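You operate a simulated robot arm through the tools that you are given. There is no shell and no other tool.

You are at the controls of a simulated robot arm. One attempt, no reset.

TASK
Bend the pipe from the wooden strips to about 60.
Fine: red clamp on before pulling; lever back and clamp off before lifting it out; lay it on the bench. Where these are worked on the way, their far stop is far enough and under half their travel is too little: red clamp.

The check looks at the end state, three seconds after you hand in, the way a careful person would. Anything else that was tipped, shoved, dropped, spilled or broken makes it a failure.

THE ROBOT
A 6-joint arm with a two-finger gripper, fixed in place. Base frame: the origin is at the foot of the arm, x ahead of it, y to its left, z up; the work surface is at about z = 0.86. Lengths are in m, angles in rad, forces in N, time in s.
It reaches about 1.298 m from its shoulder. Its first joint turns from -2.601 to 2.601 rad. Payload 1.57 kg.
The tool frame sits at the grasp point between the pads (the TCP): z along the fingers, y along the line on which they close. The tips reach 0.021 m beyond it. The gripper opens to 0.07 m. The gripper's body begins 0.05 m behind the TCP.
Orientation is that of the tool frame in the base frame, as a unit quaternion [x, y, z, w]. With the fingers straight down and closing along the base's y, the tool's x points along the base's -x, its y along +y and its z along -z.

THE INTERFACE
- The arm moves only by the tool nudge_tool. Its arguments are lists of equal length, an entry for each row: "angular": the turn, a rotation vector about the tool's x, y, z in units of 6 degrees (1.0 is 6 degrees), a list of three; "translation": the shift along the tool's x, y, z in units of 40 mm (1.0 is 40 mm), a list of three; "grip": the finger opening in m, from 0 to 0.07. In form: {"angular": [[rx, ry, rz], ...], "translation": [[x, y, z], ...], "grip": [grip, ...]}. A call has 1 to 20 rows; each row shifts and turns the commanded pose from where the row before left it, along the tool's axes as they then stand. A call with a number of a shift or a turn outside -1 to 1 is refused whole. Rows are played at 5 a second. More than 0.05 m and 0.15 rad between two rows, or a gripper value outside its range, and nothing of the call is played. A pose out of reach is approached as far as the arm can. The call stops where the force on the tool passes 80 N (or 10 N more than at its start, if that is more) or the arm is blocked; 0.2 s more then pass. Each finger halts on what it meets, pressing with about 30 N; the grip force reading is that of the motor and also rises with nothing between the fingers. The clock runs only during rows and for 0.2 s after the last one: add rows that do not move to give the fingers time. It gives the time, the measured TCP pose, the force on the tool (base axes), the opening and the grip force at its end, in the units of the frame above (readings bear some noise), with the torque about the TCP (base axes, N m) and any sound that the robot's microphone picked up.
- Cameras (640 x 400 px; columns grow to the right, rows downward): "scene" is fixed at [0.3952, 0.4913, 1.5915]; the picture's right is [-0.96, -0.27, 0.00], its down [-0.14, 0.49, -0.86] and it looks along [0.24, -0.83, -0.51] (base axes); focal length 310 px, centre (320, 200). "wrist" rides on the gripper at [0.079, 0.004, -0.081] in the tool frame; the picture's right is [-0.05, 1.00, 0.00], its down [-0.67, -0.04, -0.74] and it looks along [-0.74, -0.04, 0.67] (tool axes); focal length 256 px, centre (320, 200). There is no depth. A picture from a camera that has moved, and an enlarged one, comes with that camera's place and axes in the base frame and with its lens. The place of the scene camera against the robot may be out by one fixed shift of up to 0.012 m in any direction.
- grab_frame(camera): a new picture of that camera. The clock stands still meanwhile.
- lift_body(by): slides the trunk up (or, below 0, down) by that many m; the arm rides with it, the base frame stays. It gives what a move gives, with no picture.
- enlarge(camera, box): a new picture of the part [left, top, right, bottom] of that camera's present view, enlarged. The clock stands still meanwhile.
- hand_in(): hands the job in; it is judged then, once.

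Nothing tells you positions but the pictures and the camera data. Unless the task says otherwise, let go and move clear before handing in.

The tools are called after "Request:" by a JSON object that holds its "fn" and its "kwargs". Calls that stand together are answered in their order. nudge_tool: Moves the arm, as the interface text tells. Its arguments: {"type":"object","properties":{"angular":{"type":"array","items":{"type":"array","items":{"type":"number"}}},"translation":{"type":"array","items":{"type":"array","items":{"type":"number"}}},"grip":{"type":"array","items":{"type":"number"}}},"required":["angular","translation","grip"]} The other tools are called the same way: lift_body (by) slides the trunk up or down; grab_frame (camera) takes a picture; enlarge (camera, box) takes an enlarged picture of a part of a camera's view; hand_in () hands the job in.

At the start:

```text
t: 0.0
tool_pos: [0.4324, -0.5177, 1.1304]
tcp_rot: [0.001, 1.0, 0.0, 0.0]
ft_force: [0.2, -0.2, -0.8]
moment: [-0.01, 0.0, 0.0]
width: 0.07
gripper_force: 0.1
trunk travel left (down, up): [-0.811, 0.159]
```

scene: 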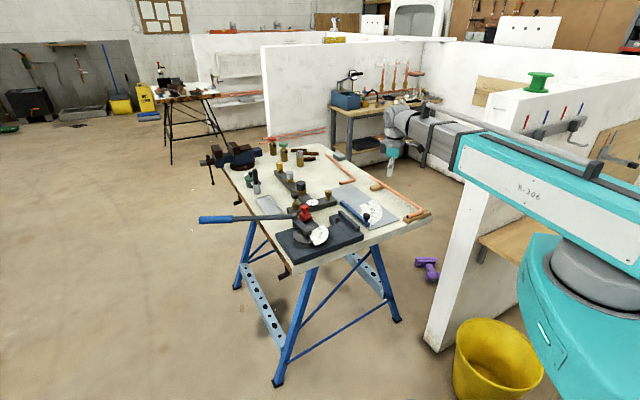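
wrist: 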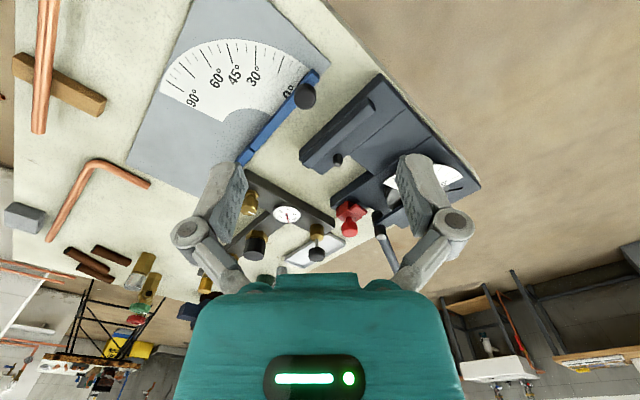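

I see a workbench with a dark pipe bender (blue lever, red clamp), a blue protractor plate, and copper pipes on wooden strips at the bench's edge. I'll look closer before moving.

Request:
{"fn": "enlarge", "kwargs": {"camera": "scene", "box": [190, 180, 370, 290]}}

Request:
{"fn": "enlarge", "kwargs": {"camera": "scene", "box": [300, 140, 440, 230]}}

Request:
{"fn": "enlarge", "kwargs": {"camera": "wrist", "box": [220, 60, 500, 270]}}

Request:
{"fn": "enlarge", "kwargs": {"camera": "wrist", "box": [0, 0, 320, 200]}}

```text
3.56 times, centred on (280, 235) of scene
camera zoom: at [0.3952, 0.4913, 1.5915], right [-0.96, -0.27, 0.0], down [-0.14, 0.49, -0.86], along [0.24, -0.83, -0.51], focal length 1104 px, centre (462, 76)
```

zoom: 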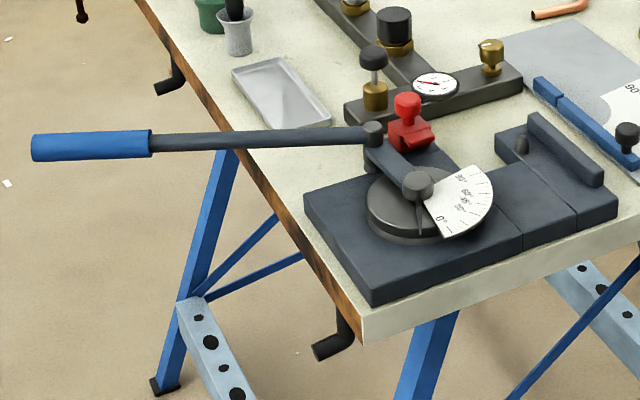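

```text
4.44 times, centred on (370, 185) of scene
camera zoom: at [0.3952, 0.4913, 1.5915], right [-0.96, -0.27, 0.0], down [-0.14, 0.49, -0.86], along [0.24, -0.83, -0.51], focal length 1380 px, centre (98, 267)
```

zoom: 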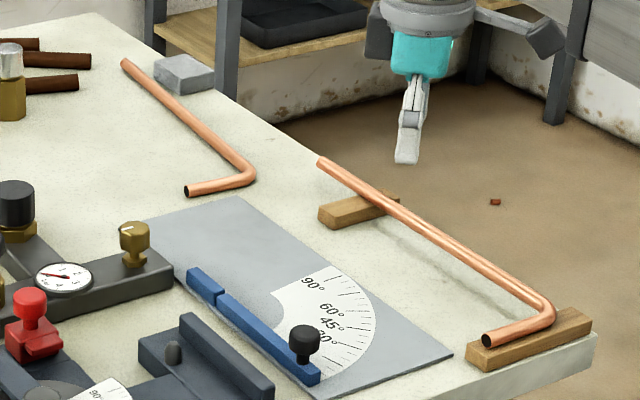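

```text
1.90 times, centred on (360, 165) of wrist
camera zoom: at [0.3535, -0.513, 1.212], right [0.05, 1.0, 0.0], down [0.67, -0.04, 0.74], along [0.74, -0.04, -0.67], focal length 488 px, centre (244, 267)
```

zoom: 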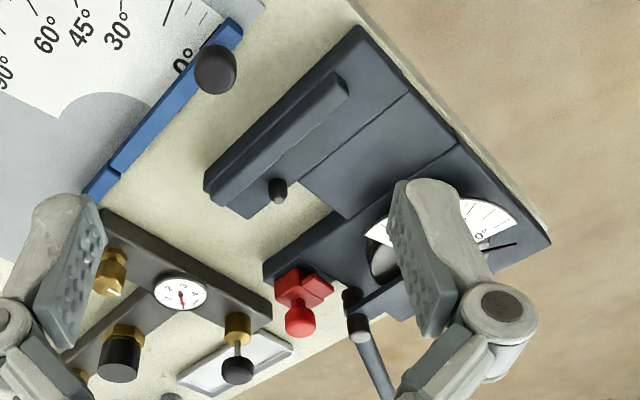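

```text
2.00 times, centred on (160, 100) of wrist
camera zoom: at [0.3535, -0.513, 1.212], right [0.05, 1.0, 0.0], down [0.67, -0.04, 0.74], along [0.74, -0.04, -0.67], focal length 512 px, centre (640, 400)
```

zoom: 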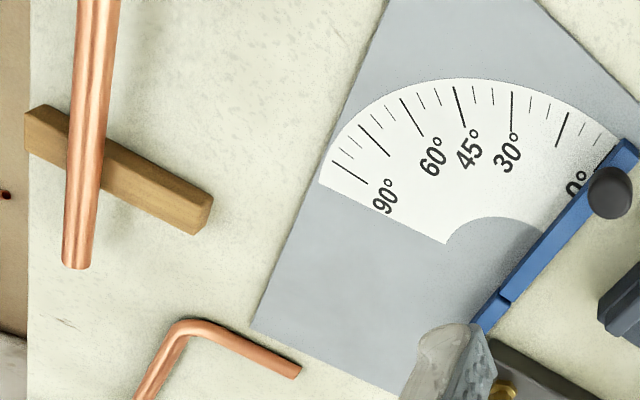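

The bender sits near (0.70, -0.36), its lever points away along +x, and the hooked pipe lies on wooden strips around (0.29..0.55, -0.69..-0.96). I'll move the wrist camera to get close looks at the bender.

Request:
{"fn": "nudge_tool", "kwargs": {"angular": [[0, 0, 0], [0, 0, 0], [0, 0, 0], [0, 0, 0], [0, 0, 0]], "translation": [[0, 0.8, -0.6], [0, 0.8, -0.6], [0, 0.8, -0.6], [0, 0.8, -0.6], [0, 0.4, 0]], "grip": [0.07, 0.07, 0.07, 0.07, 0.07]}}

Request:
{"fn": "grab_frame", "kwargs": {"camera": "wrist"}}

```text
t: 1.2
tool_pos: [0.4354, -0.3736, 1.1309]
tcp_rot: [0.0, 1.0, 0.0, 0.0]
ft_force: [0.0, 1.0, -0.4]
moment: [-0.01, 0.02, 0.01]
width: 0.07
gripper_force: 0.0
out of reach, approached as far as the arm can: row 1, 2, 3, 4
trunk travel left (down, up): [-0.811, 0.159]
```

```text
taken
camera wrist: at [0.3542, -0.3716, 1.2121], right [0.05, 1.0, 0.0], down [0.67, -0.04, 0.74], along [0.74, -0.04, -0.67], focal length 256 px, centre (320, 200)
```

wrist: 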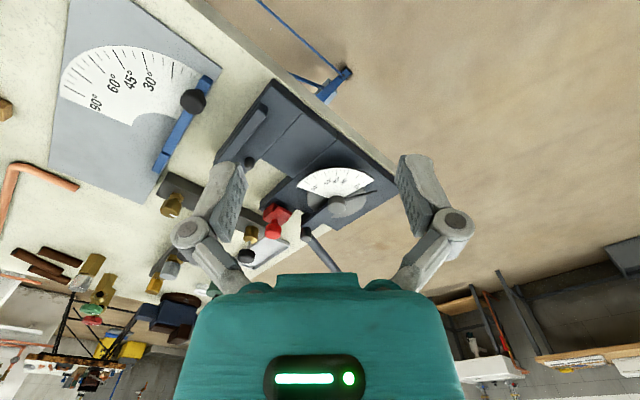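

The arm could not rise in this pose, so the trunk will give me height. I'll raise it for a better overview.

Request:
{"fn": "lift_body", "kwargs": {"by": 0.15}}

Request:
{"fn": "grab_frame", "kwargs": {"camera": "wrist"}}

Request:
{"fn": "enlarge", "kwargs": {"camera": "wrist", "box": [180, 50, 420, 290]}}

Request:
{"fn": "grab_frame", "kwargs": {"camera": "scene"}}

```text
t: 3.0
tool_pos: [0.4349, -0.3767, 1.28]
tcp_rot: [0.0, 1.0, 0.0, 0.0]
ft_force: [0.0, -0.5, 0.1]
moment: [0.0, 0.03, 0.01]
width: 0.0702
gripper_force: 0.1
trunk travel left (down, up): [-0.961, 0.009]
```

```text
taken
camera wrist: at [0.3542, -0.3722, 1.362], right [0.05, 1.0, 0.0], down [0.67, -0.04, 0.74], along [0.74, -0.04, -0.67], focal length 256 px, centre (320, 200)
```

wrist: 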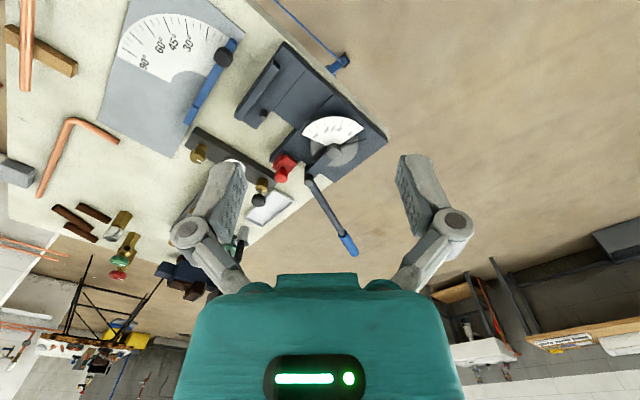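

```text
1.67 times, centred on (300, 170) of wrist
camera zoom: at [0.3542, -0.3722, 1.362], right [0.05, 1.0, 0.0], down [0.67, -0.04, 0.74], along [0.74, -0.04, -0.67], focal length 427 px, centre (353, 250)
```

zoom: 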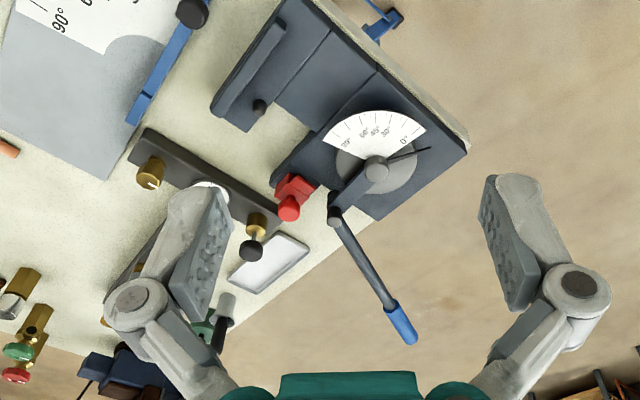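

```text
taken
```

scene: 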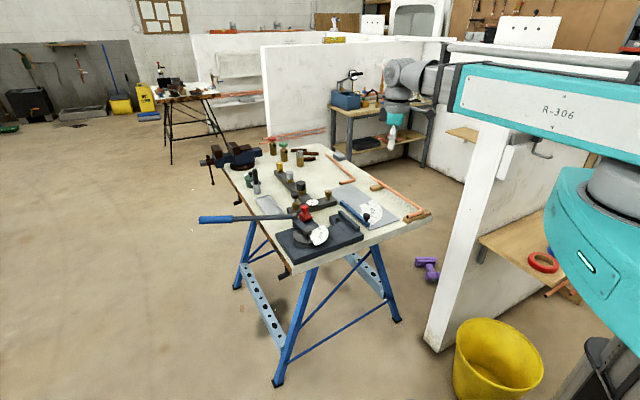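

The lever seems to swing counterclockwise (from +x toward +y) about a die near (0.68, -0.36). I'll move forward for a steeper, closer view of the bender.

Request:
{"fn": "nudge_tool", "kwargs": {"angular": [[0, 0, 0], [0, 0, 0], [0, 0, 0], [0, 0, 0], [0, 0, 0]], "translation": [[-0.8, 0, 0.4], [-0.8, 0, 0.4], [-0.8, 0, 0.4], [-0.8, 0, 0.4], [-0.8, 0, 0.4]], "grip": [0.07, 0.07, 0.07, 0.07, 0.07]}}

Request:
{"fn": "grab_frame", "kwargs": {"camera": "wrist"}}

Request:
{"fn": "enlarge", "kwargs": {"camera": "wrist", "box": [180, 0, 460, 200]}}

```text
t: 4.2
tool_pos: [0.5941, -0.3775, 1.2795]
tcp_rot: [0.0, 1.0, 0.0, 0.0]
ft_force: [0.3, -0.1, 0.5]
moment: [0.02, -0.02, 0.03]
width: 0.0703
gripper_force: 0.0
out of reach, approached as far as the arm can: row 1, 2, 3, 4, 5
trunk travel left (down, up): [-0.961, 0.009]
```

```text
taken
camera wrist: at [0.5141, -0.3739, 1.3617], right [0.05, 1.0, 0.0], down [0.67, -0.04, 0.74], along [0.74, -0.04, -0.67], focal length 256 px, centre (320, 200)
```

wrist: 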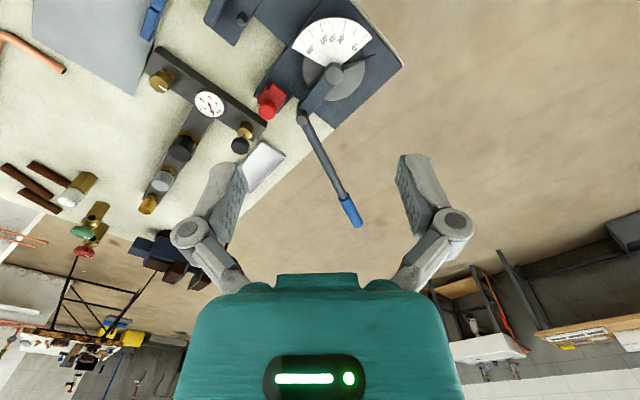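

```text
2.00 times, centred on (320, 100) of wrist
camera zoom: at [0.5141, -0.3739, 1.3617], right [0.05, 1.0, 0.0], down [0.67, -0.04, 0.74], along [0.74, -0.04, -0.67], focal length 512 px, centre (320, 400)
```

zoom: 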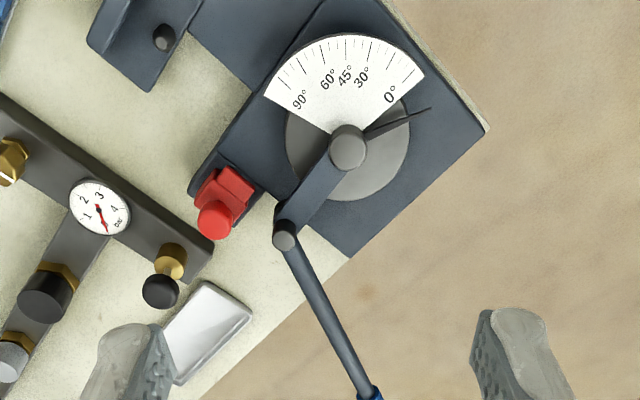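

It turns out that vertical motion only comes from the trunk; the arm itself stays level. I'll lower the trunk a bit for a closer look at the clamp, die and rail.

Request:
{"fn": "lift_body", "kwargs": {"by": -0.15}}

Request:
{"fn": "grab_frame", "kwargs": {"camera": "wrist"}}

Request:
{"fn": "enlarge", "kwargs": {"camera": "wrist", "box": [200, 0, 440, 200]}}

```text
t: 5.9
tool_pos: [0.5931, -0.3784, 1.1308]
tcp_rot: [0.001, 1.0, 0.0, 0.0]
ft_force: [1.0, 0.3, 0.5]
moment: [0.02, -0.01, 0.0]
width: 0.0697
gripper_force: 0.0
trunk travel left (down, up): [-0.811, 0.159]
```

```text
taken
camera wrist: at [0.5128, -0.3736, 1.2121], right [0.05, 1.0, 0.0], down [0.67, -0.04, 0.74], along [0.74, -0.04, -0.67], focal length 256 px, centre (320, 200)
```

wrist: 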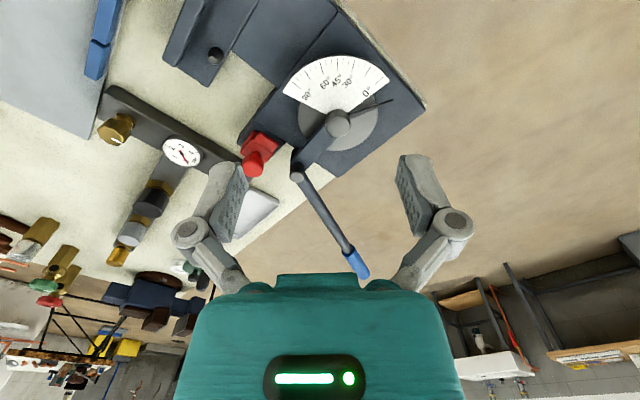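

```text
2.00 times, centred on (320, 100) of wrist
camera zoom: at [0.5128, -0.3736, 1.2121], right [0.05, 1.0, 0.0], down [0.67, -0.04, 0.74], along [0.74, -0.04, -0.67], focal length 512 px, centre (320, 400)
```

zoom: 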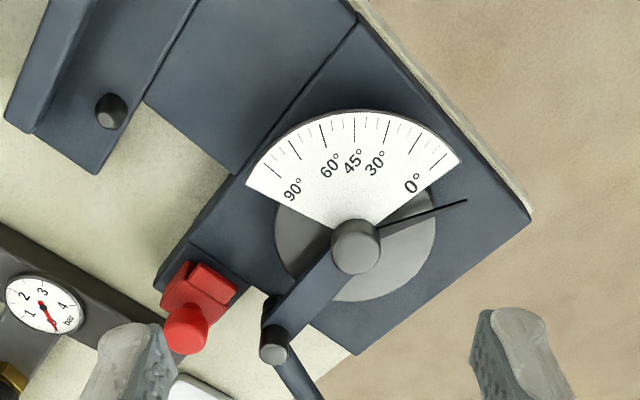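

Request:
{"fn": "enlarge", "kwargs": {"camera": "scene", "box": [265, 195, 365, 260]}}

Request:
{"fn": "enlarge", "kwargs": {"camera": "wrist", "box": [230, 60, 350, 200]}}

```text
6.15 times, centred on (315, 228) of scene
camera zoom: at [0.3952, 0.4913, 1.5915], right [-0.96, -0.27, 0.0], down [-0.14, 0.49, -0.86], along [0.24, -0.83, -0.51], focal length 1911 px, centre (351, 31)
```

zoom: 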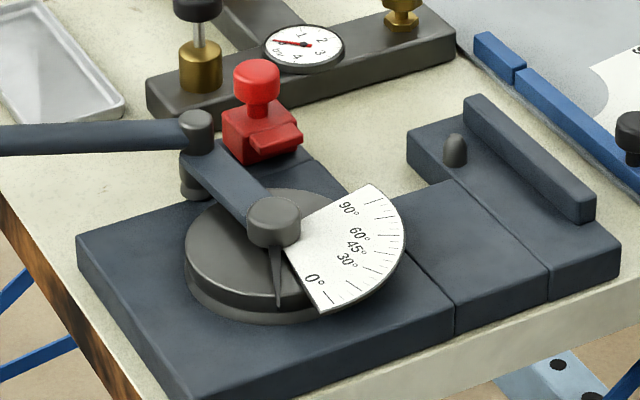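

```text
2.86 times, centred on (290, 130) of wrist
camera zoom: at [0.5128, -0.3736, 1.2121], right [0.05, 1.0, 0.0], down [0.67, -0.04, 0.74], along [0.74, -0.04, -0.67], focal length 731 px, centre (406, 400)
```

zoom: 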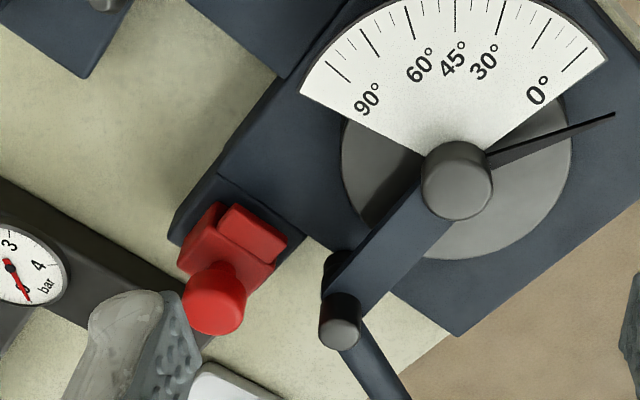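

The bender layout is becoming clear: die with a dial, roller arm, red clamp at its side, and a pin plus rail for the pipe's hook. I'll yaw the wrist to look along the pipe channel from the rail side.

Request:
{"fn": "nudge_tool", "kwargs": {"angular": [[0, 0, 0], [0, 0, 0], [0, 0, 0], [0, 0, -0.9375], [0, 0, -0.9375], [0, 0, -0.9375], [0, 0, -0.9375], [0, 0, -0.9375], [0, 0, -0.9375], [0, 0, -0.9375], [0, 0, -0.9375]], "translation": [[-0.31, -0.85, 0], [-0.31, -0.85, 0], [-0.31, -0.85, 0], [0, 0, 0], [0, 0, 0], [0, 0, 0], [0, 0, 0], [0, 0, 0], [0, 0, 0], [0, 0, 0], [0, 0, 0]], "grip": [0.07, 0.07, 0.07, 0.07, 0.07, 0.07, 0.07, 0.07, 0.07, 0.07, 0.07]}}

Request:
{"fn": "lift_body", "kwargs": {"by": -0.05}}

Request:
{"fn": "grab_frame", "kwargs": {"camera": "wrist"}}

Request:
{"fn": "enlarge", "kwargs": {"camera": "wrist", "box": [180, 0, 460, 200]}}

```text
t: 8.3
tool_pos: [0.6305, -0.4806, 1.1286]
tcp_rot: [-0.383, 0.924, 0.0, 0.0]
ft_force: [0.5, 0.0, -0.5]
moment: [-0.04, 0.0, 0.0]
width: 0.07
gripper_force: 0.0
trunk travel left (down, up): [-0.811, 0.159]
```

```text
t: 9.2
tool_pos: [0.6297, -0.4802, 1.0793]
tcp_rot: [-0.383, 0.924, 0.0, 0.0]
ft_force: [-0.1, -0.7, 0.3]
moment: [0.01, -0.03, -0.01]
width: 0.07
gripper_force: 0.0
trunk travel left (down, up): [-0.761, 0.209]
```

```text
taken
camera wrist: at [0.5699, -0.5332, 1.162], right [-0.67, 0.74, 0.0], down [0.5, 0.45, 0.74], along [0.55, 0.5, -0.67], focal length 256 px, centre (320, 200)
```

wrist: 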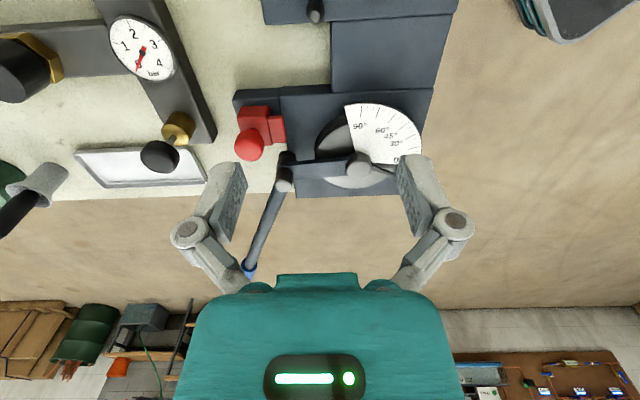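

```text
2.00 times, centred on (320, 100) of wrist
camera zoom: at [0.5699, -0.5332, 1.162], right [-0.67, 0.74, 0.0], down [0.5, 0.45, 0.74], along [0.55, 0.5, -0.67], focal length 512 px, centre (320, 400)
```

zoom: 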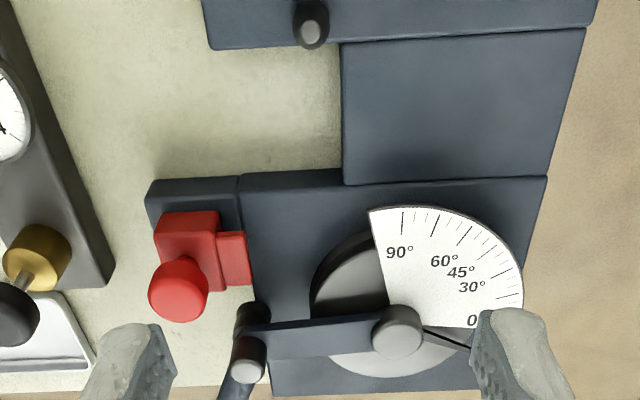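

The view shows the pipe path: past the pin, past the clamp jaw, then under the lever bar between roller and die. I'll test tilting the wrist to get a lower look at clearances under that bar.

Request:
{"fn": "nudge_tool", "kwargs": {"angular": [[0, -1, 0], [0, -1, 0], [0, -1, 0]], "translation": [[0, 0, 0], [0, 0, 0], [0, 0, 0]], "grip": [0.07, 0.07, 0.07]}}

Request:
{"fn": "grab_frame", "kwargs": {"camera": "wrist"}}

Request:
{"fn": "grab_frame", "kwargs": {"camera": "scene"}}

```text
t: 10.0
tool_pos: [0.6308, -0.481, 1.0892]
tcp_rot: [-0.378, 0.912, 0.06, 0.146]
ft_force: [0.2, 0.1, -0.6]
moment: [0.0, 0.01, 0.0]
width: 0.0698
gripper_force: 0.2
out of reach, approached as far as the arm can: row 2, 3
trunk travel left (down, up): [-0.761, 0.209]
```

```text
taken
camera wrist: at [0.5553, -0.5486, 1.1426], right [-0.67, 0.74, 0.02], down [0.31, 0.26, 0.91], along [0.67, 0.62, -0.4], focal length 256 px, centre (320, 200)
```

wrist: 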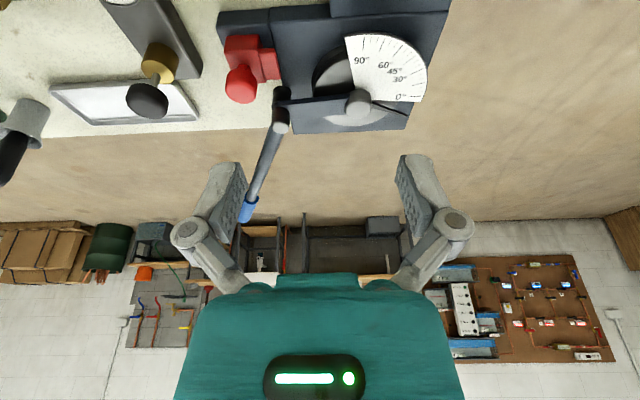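

```text
taken
```

scene: 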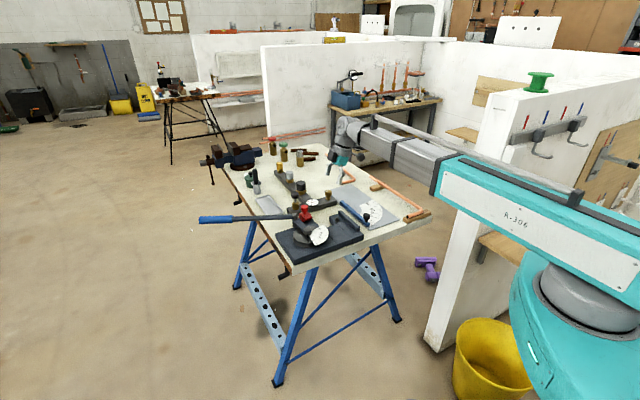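

Tilting works with a small known height change. I'll back off, tilt further toward horizontal and lower for a low look along the channel.

Request:
{"fn": "nudge_tool", "kwargs": {"angular": [[0, 0, 0], [0, 0, 0], [0, -1, 0], [0, -1, 0], [0, -1, 0]], "translation": [[0.951, 0, -0.309], [0.951, 0, -0.309], [0, 0, 0], [0, 0, 0], [0, 0, 0]], "grip": [0.07, 0.07, 0.07, 0.07, 0.07]}}

Request:
{"fn": "lift_body", "kwargs": {"by": -0.09}}

Request:
{"fn": "grab_frame", "kwargs": {"camera": "wrist"}}

Request:
{"fn": "enlarge", "kwargs": {"camera": "wrist", "box": [200, 60, 440, 220]}}

```text
t: 11.2
tool_pos: [0.5719, -0.5379, 1.1157]
tcp_rot: [-0.365, 0.879, 0.119, 0.285]
ft_force: [-0.3, -0.2, -0.8]
moment: [-0.01, -0.05, 0.0]
width: 0.0699
gripper_force: 0.1
out of reach, approached as far as the arm can: row 1, 3, 4, 5
trunk travel left (down, up): [-0.761, 0.209]
```

```text
t: 12.5
tool_pos: [0.5729, -0.5367, 1.0252]
tcp_rot: [-0.364, 0.879, 0.118, 0.284]
ft_force: [0.6, 0.3, 0.7]
moment: [-0.01, 0.01, 0.0]
width: 0.07
gripper_force: 0.0
trunk travel left (down, up): [-0.671, 0.299]
```

```text
taken
camera wrist: at [0.49, -0.6131, 1.0455], right [-0.68, 0.74, 0.03], down [0.1, 0.05, 0.99], along [0.73, 0.67, -0.1], focal length 256 px, centre (320, 200)
```

wrist: 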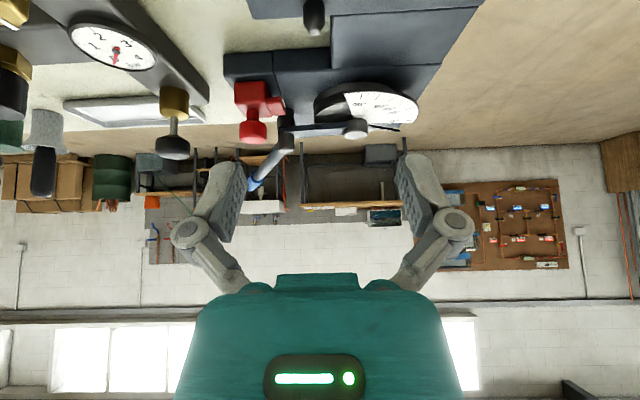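

```text
2.50 times, centred on (320, 140) of wrist
camera zoom: at [0.49, -0.6131, 1.0455], right [-0.68, 0.74, 0.03], down [0.1, 0.05, 0.99], along [0.73, 0.67, -0.1], focal length 640 px, centre (320, 350)
```

zoom: 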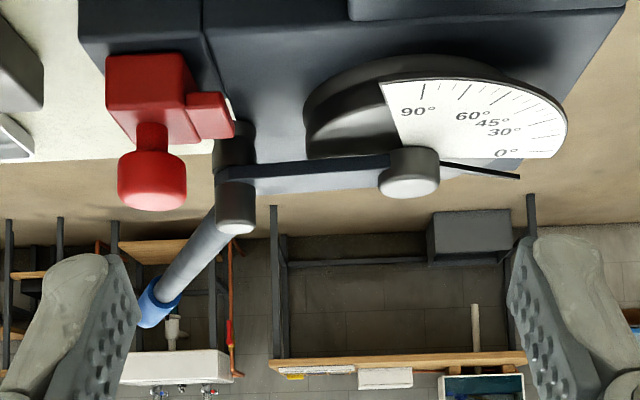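

The low view suggests the pipe (about 15 mm) fits under the bar, but clearance is small. I'll view the bender from its open side to measure heights of bar, pin and rail.

Request:
{"fn": "nudge_tool", "kwargs": {"angular": [[0.557, 0, 0.767], [0.557, 0, 0.767], [0.557, 0, 0.767], [0.557, 0, 0.767], [0.557, 0, 0.767], [0.557, 0, 0.767], [0.557, 0, 0.767], [0.557, 0, 0.767], [0.557, 0, 0.767], [0.557, 0, 0.767], [0.557, 0, 0.767], [0.557, 0, 0.767], [0.557, 0, 0.767], [0.557, 0, 0.767], [0.557, 0, 0.767], [0.557, 0, 0.767]], "translation": [[0, 0, 0], [0, 0, 0], [0, 0, 0], [0, 0, 0], [0, 0, 0], [0, 0, 0], [0, 0, 0], [0, 0, 0], [0, 0, 0], [0, 0, 0], [0, 0, 0], [0, 0, 0], [0, 0, 0], [0, 0, 0], [0, 0, 0], [0, 0, 0]], "grip": [0.07, 0.07, 0.07, 0.07, 0.07, 0.07, 0.07, 0.07, 0.07, 0.07, 0.07, 0.07, 0.07, 0.07, 0.07, 0.07]}}

Request:
{"fn": "grab_frame", "kwargs": {"camera": "wrist"}}

Request:
{"fn": "grab_frame", "kwargs": {"camera": "scene"}}

```text
t: 15.9
tool_pos: [0.5728, -0.5362, 1.0266]
tcp_rot: [0.373, 0.875, -0.122, 0.284]
ft_force: [0.2, 0.2, -0.2]
moment: [0.03, 0.04, -0.02]
width: 0.07
gripper_force: 0.1
trunk travel left (down, up): [-0.671, 0.299]
```

```text
taken
camera wrist: at [0.4975, -0.4534, 1.0454], right [0.75, 0.66, 0.03], down [0.05, -0.1, 0.99], along [0.66, -0.74, -0.1], focal length 256 px, centre (320, 200)
```

wrist: 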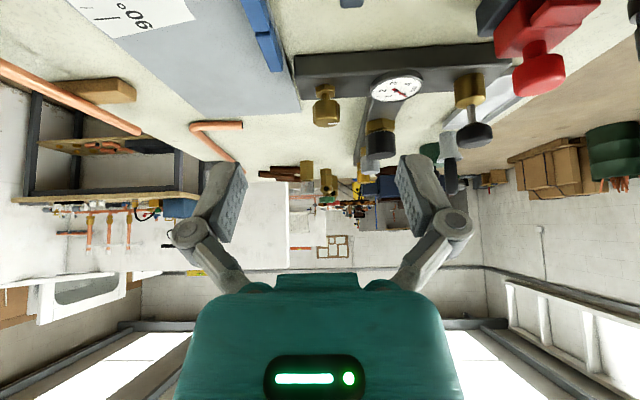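

```text
taken
```

scene: 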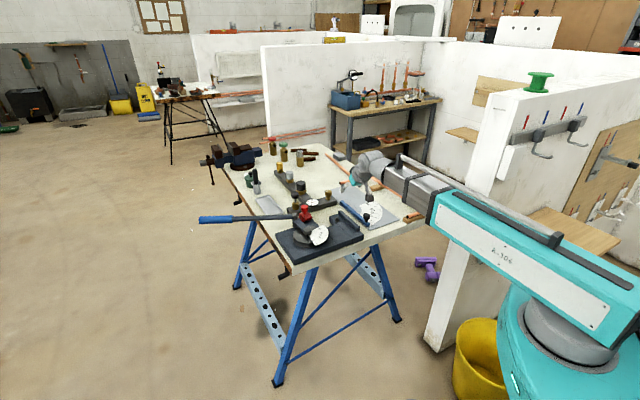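

Rotation worked. Now translating to the open side of the bender for a side-on look.

Request:
{"fn": "nudge_tool", "kwargs": {"angular": [[0, 0, 0], [0, 0, 0], [0, 0, 0], [0, 0, 0], [0, 0, 0], [0, 0, 0]], "translation": [[0.607, 0.75, -0.441], [0.607, 0.75, -0.441], [0.607, 0.75, -0.441], [0.607, 0.75, -0.441], [0.607, 0.75, -0.441], [0.607, 0.75, -0.441]], "grip": [0.07, 0.07, 0.07, 0.07, 0.07, 0.07]}}

Request:
{"fn": "lift_body", "kwargs": {"by": -0.05}}

Request:
{"fn": "grab_frame", "kwargs": {"camera": "wrist"}}

Request:
{"fn": "enlarge", "kwargs": {"camera": "wrist", "box": [160, 20, 480, 220]}}

```text
t: 17.3
tool_pos: [0.5773, -0.2798, 1.0261]
tcp_rot: [0.372, 0.876, -0.122, 0.283]
ft_force: [-0.4, 0.2, 0.3]
moment: [-0.02, 0.02, -0.01]
width: 0.0698
gripper_force: 0.2
trunk travel left (down, up): [-0.671, 0.299]
```

```text
t: 18.2
tool_pos: [0.5779, -0.2803, 0.9743]
tcp_rot: [0.372, 0.876, -0.121, 0.283]
ft_force: [0.0, 0.2, 0.4]
moment: [-0.02, -0.02, -0.01]
width: 0.0702
gripper_force: 0.1
trunk travel left (down, up): [-0.621, 0.349]
```

```text
taken
camera wrist: at [0.5025, -0.1974, 0.9954], right [0.75, 0.66, 0.03], down [0.05, -0.1, 0.99], along [0.66, -0.74, -0.1], focal length 256 px, centre (320, 200)
```

wrist: 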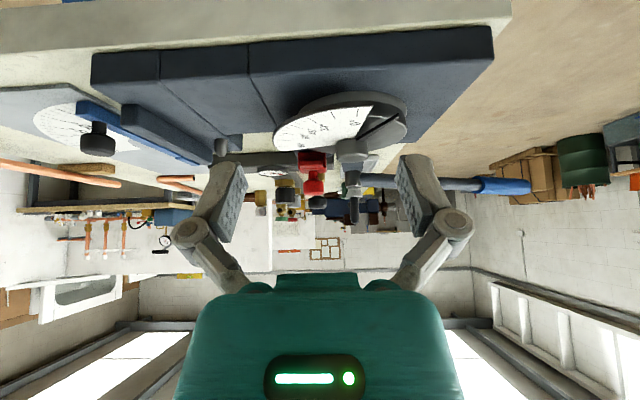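

```text
2.00 times, centred on (320, 120) of wrist
camera zoom: at [0.5025, -0.1974, 0.9954], right [0.75, 0.66, 0.03], down [0.05, -0.1, 0.99], along [0.66, -0.74, -0.1], focal length 512 px, centre (320, 360)
```

zoom: 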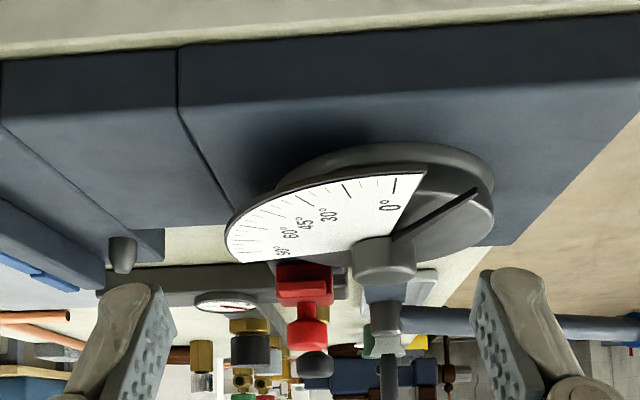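

Request:
{"fn": "lift_body", "kwargs": {"by": -0.04}}

Request:
{"fn": "grab_frame", "kwargs": {"camera": "wrist"}}

Request:
{"fn": "enlarge", "kwargs": {"camera": "wrist", "box": [180, 90, 440, 220]}}

```text
t: 19.0
tool_pos: [0.5784, -0.2814, 0.9345]
tcp_rot: [0.372, 0.876, -0.121, 0.283]
ft_force: [0.0, -0.4, 0.5]
moment: [0.03, -0.01, 0.0]
width: 0.0697
gripper_force: 0.1
trunk travel left (down, up): [-0.581, 0.389]
```

```text
taken
camera wrist: at [0.5025, -0.1974, 0.9554], right [0.75, 0.66, 0.03], down [0.05, -0.1, 0.99], along [0.66, -0.74, -0.1], focal length 256 px, centre (320, 200)
```

wrist: 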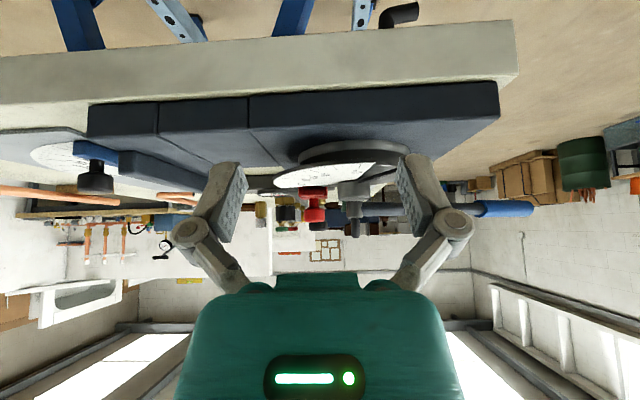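

```text
2.46 times, centred on (310, 155) of wrist
camera zoom: at [0.5025, -0.1974, 0.9554], right [0.75, 0.66, 0.03], down [0.05, -0.1, 0.99], along [0.66, -0.74, -0.1], focal length 630 px, centre (345, 311)
```

zoom: 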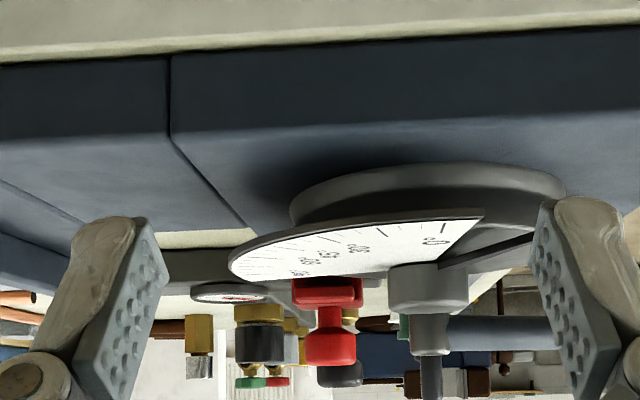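

Plate top is near z≈0.886. I'll go back to the rail side and take a low, level look along the channel to measure the bar clearance.

Request:
{"fn": "lift_body", "kwargs": {"by": 0.09}}

Request:
{"fn": "nudge_tool", "kwargs": {"angular": [[-0.557, 0, -0.767], [-0.557, 0, -0.767], [-0.557, 0, -0.767], [-0.557, 0, -0.767], [-0.557, 0, -0.767], [-0.557, 0, -0.767], [-0.557, 0, -0.767], [-0.557, 0, -0.767], [-0.557, 0, -0.767], [-0.557, 0, -0.767], [-0.557, 0, -0.767], [-0.557, 0, -0.767], [-0.557, 0, -0.767], [-0.557, 0, -0.767], [-0.557, 0, -0.767], [-0.557, 0, -0.767]], "translation": [[0, 0, 0], [0, 0, 0], [0, 0, 0], [0, 0, 0], [0, 0, 0], [0, 0, 0], [0, 0, 0], [0, 0, 0], [0, 0, 0], [0, 0, 0], [0, 0, 0], [0, 0, 0], [0, 0, 0], [0, 0, 0], [0, 0, 0], [0, 0, 0]], "grip": [0.07, 0.07, 0.07, 0.07, 0.07, 0.07, 0.07, 0.07, 0.07, 0.07, 0.07, 0.07, 0.07, 0.07, 0.07, 0.07]}}

Request:
{"fn": "nudge_tool", "kwargs": {"angular": [[0, 0, 0], [0, 0, 0], [0, 0, 0], [0, 0, 0], [0, 0, 0], [0, 0, 0], [0, 0, 0]], "translation": [[0.673, -0.682, -0.489], [0.673, -0.682, -0.489], [0.673, -0.682, -0.489], [0.673, -0.682, -0.489], [0.673, -0.682, -0.489], [0.673, -0.682, -0.489], [0.673, -0.682, -0.489]], "grip": [0.07, 0.07, 0.07, 0.07, 0.07, 0.07, 0.07]}}

Request:
{"fn": "lift_body", "kwargs": {"by": -0.06}}

Request:
{"fn": "grab_frame", "kwargs": {"camera": "wrist"}}

Request:
{"fn": "enlarge", "kwargs": {"camera": "wrist", "box": [220, 80, 440, 220]}}

```text
t: 20.3
tool_pos: [0.5789, -0.2808, 1.0257]
tcp_rot: [0.371, 0.876, -0.121, 0.283]
ft_force: [-0.8, 0.0, -0.5]
moment: [0.0, 0.03, -0.01]
width: 0.0701
gripper_force: 0.1
trunk travel left (down, up): [-0.671, 0.299]
```

```text
t: 23.7
tool_pos: [0.5785, -0.281, 1.0251]
tcp_rot: [-0.365, 0.878, 0.119, 0.286]
ft_force: [0.0, 0.6, -0.3]
moment: [0.0, 0.02, 0.0]
width: 0.07
gripper_force: 0.0
trunk travel left (down, up): [-0.671, 0.299]
```

```text
t: 25.3
tool_pos: [0.5473, -0.5807, 1.0263]
tcp_rot: [-0.364, 0.879, 0.119, 0.285]
ft_force: [0.4, 0.0, -0.1]
moment: [-0.01, 0.02, -0.01]
width: 0.0698
gripper_force: 0.1
trunk travel left (down, up): [-0.671, 0.299]
```

```text
t: 26.3
tool_pos: [0.5466, -0.5791, 0.9654]
tcp_rot: [-0.363, 0.879, 0.118, 0.284]
ft_force: [0.1, 0.4, 0.7]
moment: [-0.04, 0.01, -0.01]
width: 0.0702
gripper_force: 0.0
trunk travel left (down, up): [-0.611, 0.359]
```

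```text
taken
camera wrist: at [0.4644, -0.6552, 0.9855], right [-0.68, 0.74, 0.03], down [0.1, 0.05, 0.99], along [0.73, 0.67, -0.1], focal length 256 px, centre (320, 200)
```

wrist: 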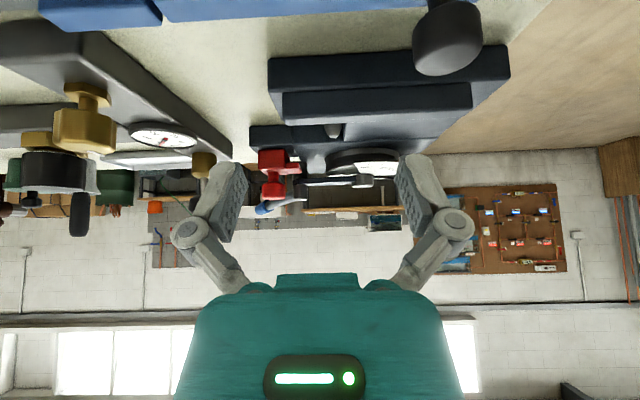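

```text
2.86 times, centred on (330, 150) of wrist
camera zoom: at [0.4644, -0.6552, 0.9855], right [-0.68, 0.74, 0.03], down [0.1, 0.05, 0.99], along [0.73, 0.67, -0.1], focal length 731 px, centre (291, 343)
```

zoom: 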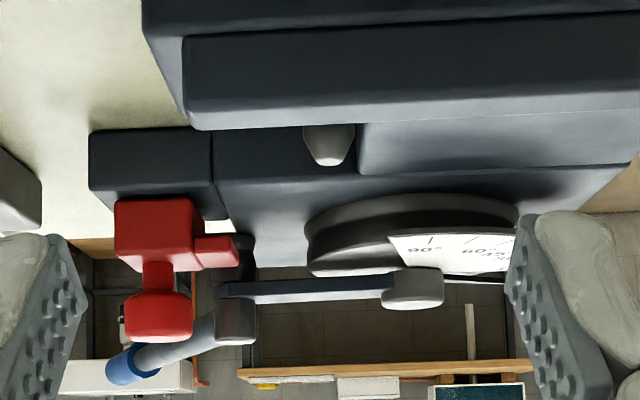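

Measured: plate top ≈0.886, bar underside ≈0.913, rail top ≈0.903, pin top ≈0.905; the pipe must slide under the bar tilted slightly, tail down. Now I'll raise, level the tool, and go look at the pipe on the strips.

Request:
{"fn": "lift_body", "kwargs": {"by": 0.2}}

Request:
{"fn": "nudge_tool", "kwargs": {"angular": [[0, 1, 0], [0, 1, 0], [0, 1, 0], [0, 1, 0], [0, 1, 0], [0, 1, 0]], "translation": [[0, 0, 0], [0, 0, 0], [0, 0, 0], [0, 0, 0], [0, 0, 0], [0, 0, 0]], "grip": [0.07, 0.07, 0.07, 0.07, 0.07, 0.07]}}

Request:
{"fn": "nudge_tool", "kwargs": {"angular": [[0, 0, 0.948], [0, 0, 0.948], [0, 0, 0.948], [0, 0, 0.948], [0, 0, 0.948], [0, 0, 0.948], [0, 0, 0.948], [0, 0, 0.948], [0, 0, 0.948], [0, 0, 0.948], [0, 0, 0.948], [0, 0, 0.948], [0, 0, 0.948], [0, 0, 0.948], [0, 0, 0.948], [0, 0, 0.948]], "translation": [[0, 0, 0], [0, 0, 0], [0, 0, 0], [0, 0, 0], [0, 0, 0], [0, 0, 0], [0, 0, 0], [0, 0, 0], [0, 0, 0], [0, 0, 0], [0, 0, 0], [0, 0, 0], [0, 0, 0], [0, 0, 0], [0, 0, 0], [0, 0, 0]], "grip": [0.07, 0.07, 0.07, 0.07, 0.07, 0.07, 0.07, 0.07, 0.07, 0.07, 0.07, 0.07, 0.07, 0.07, 0.07, 0.07]}}

Request:
{"fn": "nudge_tool", "kwargs": {"angular": [[0, 0, 0], [0, 0, 0], [0, 0, 0], [0, 0, 0], [0, 0, 0], [0, 0, 0], [0, 0, 0]], "translation": [[0.505, -0.8875, 0], [0.505, -0.8875, 0], [0.505, -0.8875, 0], [0.505, -0.8875, 0], [0.505, -0.8875, 0], [0.505, -0.8875, 0], [0.505, -0.8875, 0]], "grip": [0.07, 0.07, 0.07, 0.07, 0.07, 0.07, 0.07]}}

Request:
{"fn": "grab_frame", "kwargs": {"camera": "wrist"}}

Request:
{"fn": "enlarge", "kwargs": {"camera": "wrist", "box": [180, 0, 460, 200]}}

```text
t: 28.4
tool_pos: [0.5471, -0.5789, 1.1648]
tcp_rot: [-0.363, 0.879, 0.119, 0.285]
ft_force: [0.2, -0.1, 0.2]
moment: [0.02, -0.01, 0.0]
width: 0.07
gripper_force: 0.0
trunk travel left (down, up): [-0.811, 0.159]
```

```text
t: 29.8
tool_pos: [0.5469, -0.5797, 1.1303]
tcp_rot: [-0.383, 0.924, 0.0, -0.002]
ft_force: [-0.7, 0.9, -0.1]
moment: [0.01, 0.0, -0.05]
width: 0.0699
gripper_force: 0.0
out of reach, approached as far as the arm can: row 1, 2, 3, 4, 5
trunk travel left (down, up): [-0.811, 0.159]
```

```text
t: 33.2
tool_pos: [0.5479, -0.579, 1.1301]
tcp_rot: [0.393, 0.92, 0.0, -0.002]
ft_force: [-0.5, 0.7, 0.4]
moment: [0.01, 0.01, -0.01]
width: 0.0699
gripper_force: 0.1
trunk travel left (down, up): [-0.811, 0.159]
```

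```text
t: 34.8
tool_pos: [0.2687, -0.6499, 1.1306]
tcp_rot: [0.39, 0.921, -0.001, -0.001]
ft_force: [0.9, -0.4, 0.1]
moment: [0.0, 0.0, 0.01]
width: 0.07
gripper_force: 0.1
out of reach, approached as far as the arm can: row 2
trunk travel left (down, up): [-0.811, 0.159]
```

```text
taken
camera wrist: at [0.2158, -0.5892, 1.2122], right [0.76, 0.65, 0.0], down [0.44, -0.5, 0.74], along [0.49, -0.56, -0.67], focal length 256 px, centre (320, 200)
```

wrist: 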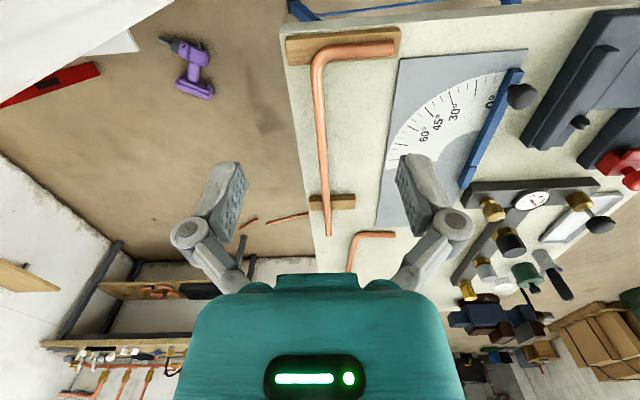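

```text
2.00 times, centred on (320, 100) of wrist
camera zoom: at [0.2158, -0.5892, 1.2122], right [0.76, 0.65, 0.0], down [0.44, -0.5, 0.74], along [0.49, -0.56, -0.67], focal length 512 px, centre (320, 400)
```

zoom: 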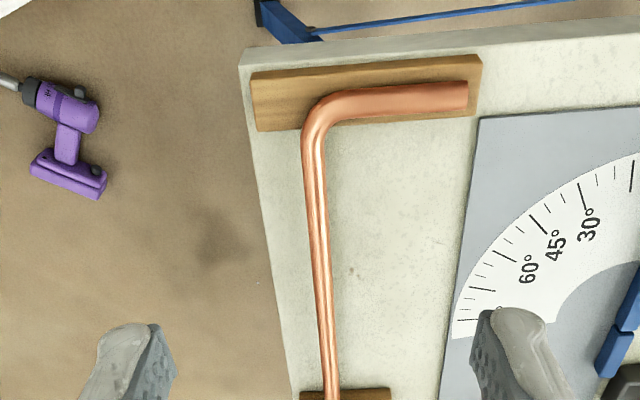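

The pipe's corner is near (0.282, -0.675), the main leg runs at -45° and is ~0.37 m long, with hook leg ~0.09 m. I'll position over the main leg 6 cm from the corner and descend partway to check alignment.

Request:
{"fn": "nudge_tool", "kwargs": {"angular": [[0, 0, -0.117], [0, 0, 0], [0, 0, 0]], "translation": [[-0.727, -0.056, 0], [-0.727, -0.056, 0], [-0.727, -0.056, 0]], "grip": [0.07, 0.07, 0.07]}}

Request:
{"fn": "lift_body", "kwargs": {"by": -0.17}}

Request:
{"fn": "grab_frame", "kwargs": {"camera": "wrist"}}

Request:
{"fn": "enlarge", "kwargs": {"camera": "scene", "box": [340, 140, 460, 230]}}

```text
t: 35.6
tool_pos: [0.3279, -0.7179, 1.1293]
tcp_rot: [0.386, 0.923, -0.001, -0.001]
ft_force: [0.2, 0.3, -1.2]
moment: [-0.01, -0.01, 0.02]
width: 0.0699
gripper_force: 0.0
trunk travel left (down, up): [-0.811, 0.159]
```

```text
t: 37.6
tool_pos: [0.328, -0.7173, 0.9601]
tcp_rot: [0.386, 0.922, -0.001, -0.001]
ft_force: [-0.7, -0.4, -0.4]
moment: [-0.01, -0.01, 0.0]
width: 0.07
gripper_force: 0.0
trunk travel left (down, up): [-0.641, 0.329]
```

```text
taken
camera wrist: at [0.2739, -0.6574, 1.0422], right [0.75, 0.66, 0.0], down [0.44, -0.5, 0.74], along [0.49, -0.56, -0.67], focal length 256 px, centre (320, 200)
```

wrist: 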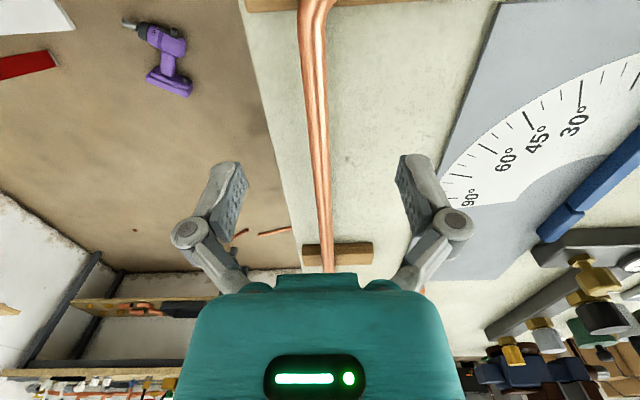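

```text
4.44 times, centred on (400, 185) of scene
camera zoom: at [0.3952, 0.4913, 1.5915], right [-0.96, -0.27, 0.0], down [-0.14, 0.49, -0.86], along [0.24, -0.83, -0.51], focal length 1380 px, centre (-36, 267)
```

zoom: 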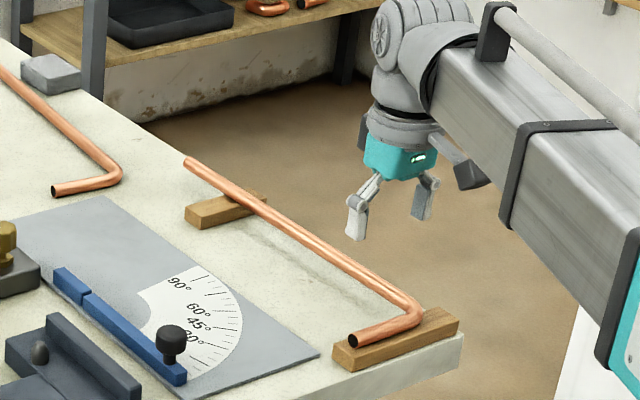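

Request:
{"fn": "enlarge", "kwargs": {"camera": "wrist", "box": [240, 0, 400, 200]}}

```text
2.00 times, centred on (320, 100) of wrist
camera zoom: at [0.2739, -0.6574, 1.0422], right [0.75, 0.66, 0.0], down [0.44, -0.5, 0.74], along [0.49, -0.56, -0.67], focal length 512 px, centre (320, 400)
```

zoom: 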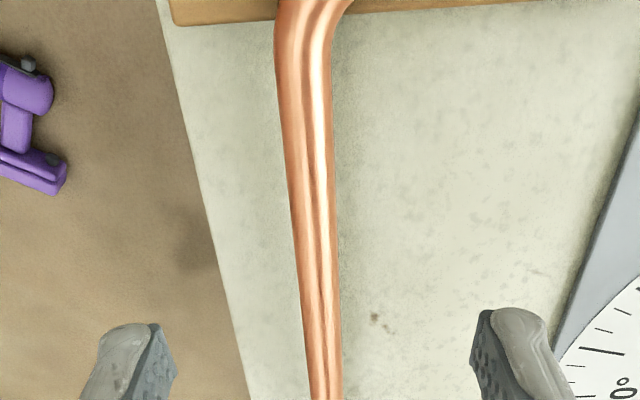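

The pipe is about 3 mm off center toward -y of the tool. I'll correct, lower so the fingertips reach just below the pipe's middle, and look before closing.

Request:
{"fn": "nudge_tool", "kwargs": {"angular": [[0, 0, 0]], "translation": [[0.05, -0.07, 0]], "grip": [0.07]}}

Request:
{"fn": "lift_body", "kwargs": {"by": -0.056}}

Request:
{"fn": "grab_frame", "kwargs": {"camera": "wrist"}}

Request:
{"fn": "enlarge", "kwargs": {"camera": "scene", "box": [370, 150, 440, 220]}}

```text
t: 38.0
tool_pos: [0.3241, -0.7171, 0.9602]
tcp_rot: [0.387, 0.922, 0.0, -0.002]
ft_force: [0.4, 0.2, -0.7]
moment: [-0.02, -0.04, 0.01]
width: 0.0701
gripper_force: 0.1
trunk travel left (down, up): [-0.641, 0.329]
```

```text
t: 38.9
tool_pos: [0.3235, -0.7173, 0.9047]
tcp_rot: [0.386, 0.923, 0.0, -0.002]
ft_force: [-0.6, 0.3, -0.6]
moment: [0.03, 0.01, -0.02]
width: 0.0702
gripper_force: 0.0
trunk travel left (down, up): [-0.585, 0.385]
```

```text
taken
camera wrist: at [0.2702, -0.6573, 0.9862], right [0.75, 0.66, 0.0], down [0.44, -0.5, 0.74], along [0.49, -0.56, -0.67], focal length 256 px, centre (320, 200)
```

wrist: 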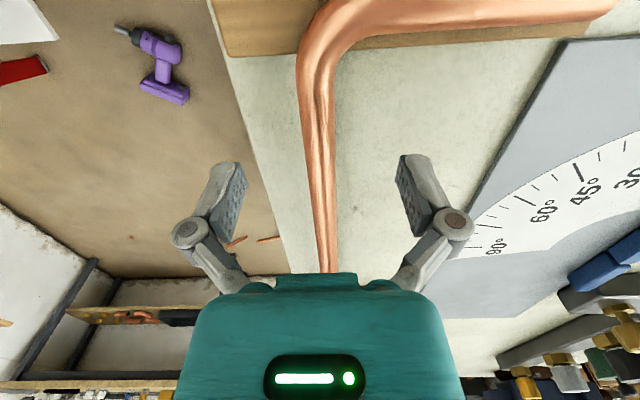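

```text
5.71 times, centred on (405, 185) of scene
camera zoom: at [0.3952, 0.4913, 1.5915], right [-0.96, -0.27, 0.0], down [-0.14, 0.49, -0.86], along [0.24, -0.83, -0.51], focal length 1774 px, centre (-166, 286)
```

zoom: 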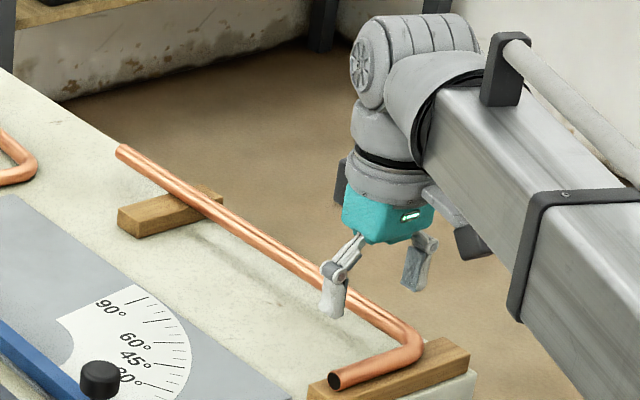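

The fingers straddle the pipe at the right height. Closing the gripper now.

Request:
{"fn": "nudge_tool", "kwargs": {"angular": [[0, 0, 0], [0, 0, 0], [0, 0, 0], [0, 0, 0], [0, 0, 0], [0, 0, 0], [0, 0, 0]], "translation": [[0, 0, 0], [0, 0, 0], [0, 0, 0], [0, 0, 0], [0, 0, 0], [0, 0, 0], [0, 0, 0]], "grip": [0.04, 0.0, 0.0, 0.0, 0.0, 0.0, 0.0]}}

Request:
{"fn": "grab_frame", "kwargs": {"camera": "wrist"}}

Request:
{"fn": "enlarge", "kwargs": {"camera": "scene", "box": [370, 150, 440, 220]}}

```text
t: 40.5
tool_pos: [0.324, -0.7164, 0.9048]
tcp_rot: [0.387, 0.922, 0.0, -0.001]
ft_force: [-0.1, 0.0, 2.0]
moment: [0.0, 0.01, 0.14]
width: 0.0142
gripper_force: 30.4
trunk travel left (down, up): [-0.585, 0.385]
```

```text
taken
camera wrist: at [0.2701, -0.6572, 0.9863], right [0.75, 0.66, 0.0], down [0.44, -0.5, 0.74], along [0.49, -0.56, -0.67], focal length 256 px, centre (320, 200)
```

wrist: 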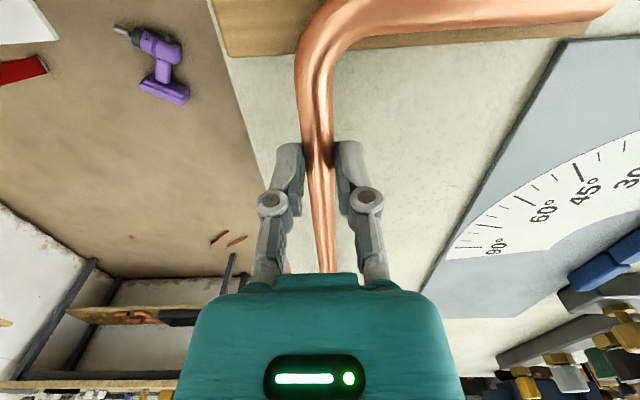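

```text
5.71 times, centred on (405, 185) of scene
camera zoom: at [0.3952, 0.4913, 1.5915], right [-0.96, -0.27, 0.0], down [-0.14, 0.49, -0.86], along [0.24, -0.83, -0.51], focal length 1774 px, centre (-166, 286)
```

zoom: 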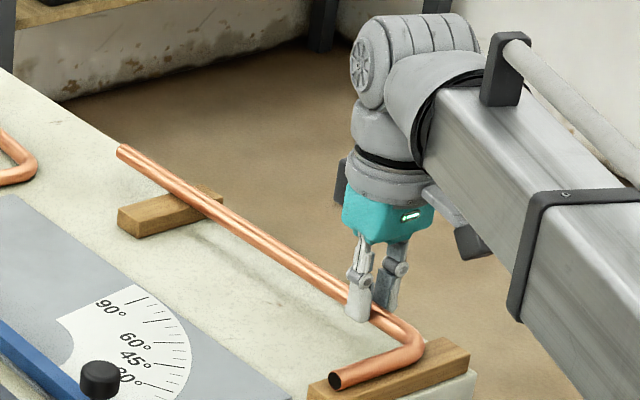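

Pipe gripped at 14.2 mm opening. I'll lift it gently and check whether it droops.

Request:
{"fn": "lift_body", "kwargs": {"by": 0.03}}

Request:
{"fn": "grab_frame", "kwargs": {"camera": "wrist"}}

Request:
{"fn": "enlarge", "kwargs": {"camera": "scene", "box": [350, 140, 450, 220]}}

```text
t: 41.3
tool_pos: [0.3234, -0.7167, 0.9324]
tcp_rot: [0.387, 0.922, -0.001, -0.002]
ft_force: [0.9, 0.7, -0.8]
moment: [-0.01, 0.02, 0.02]
width: 0.0
gripper_force: 28.1
trunk travel left (down, up): [-0.615, 0.355]
```

```text
taken
camera wrist: at [0.2702, -0.6574, 1.0162], right [0.75, 0.66, 0.0], down [0.44, -0.5, 0.74], along [0.49, -0.56, -0.67], focal length 256 px, centre (320, 200)
```

wrist: 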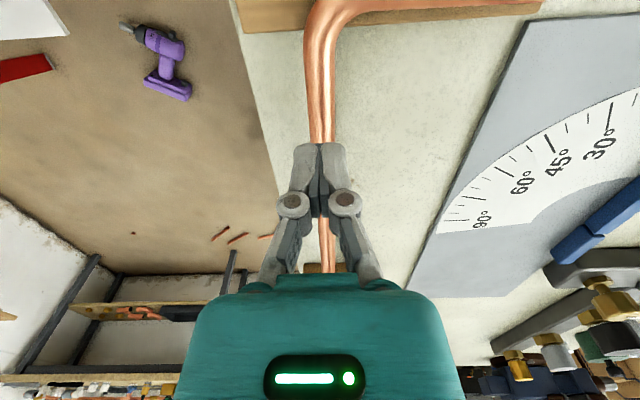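

```text
5.00 times, centred on (400, 180) of scene
camera zoom: at [0.3952, 0.4913, 1.5915], right [-0.96, -0.27, 0.0], down [-0.14, 0.49, -0.86], along [0.24, -0.83, -0.51], focal length 1552 px, centre (-80, 300)
```

zoom: 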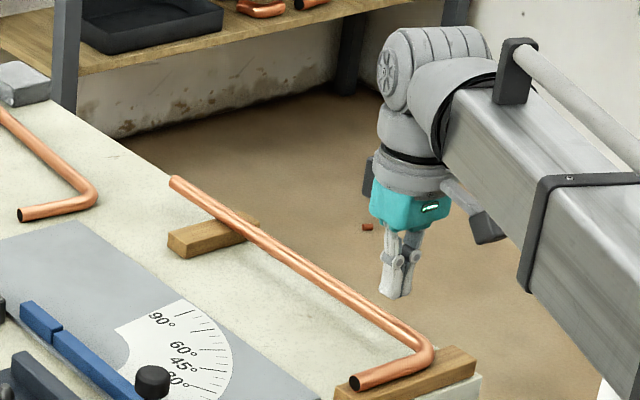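

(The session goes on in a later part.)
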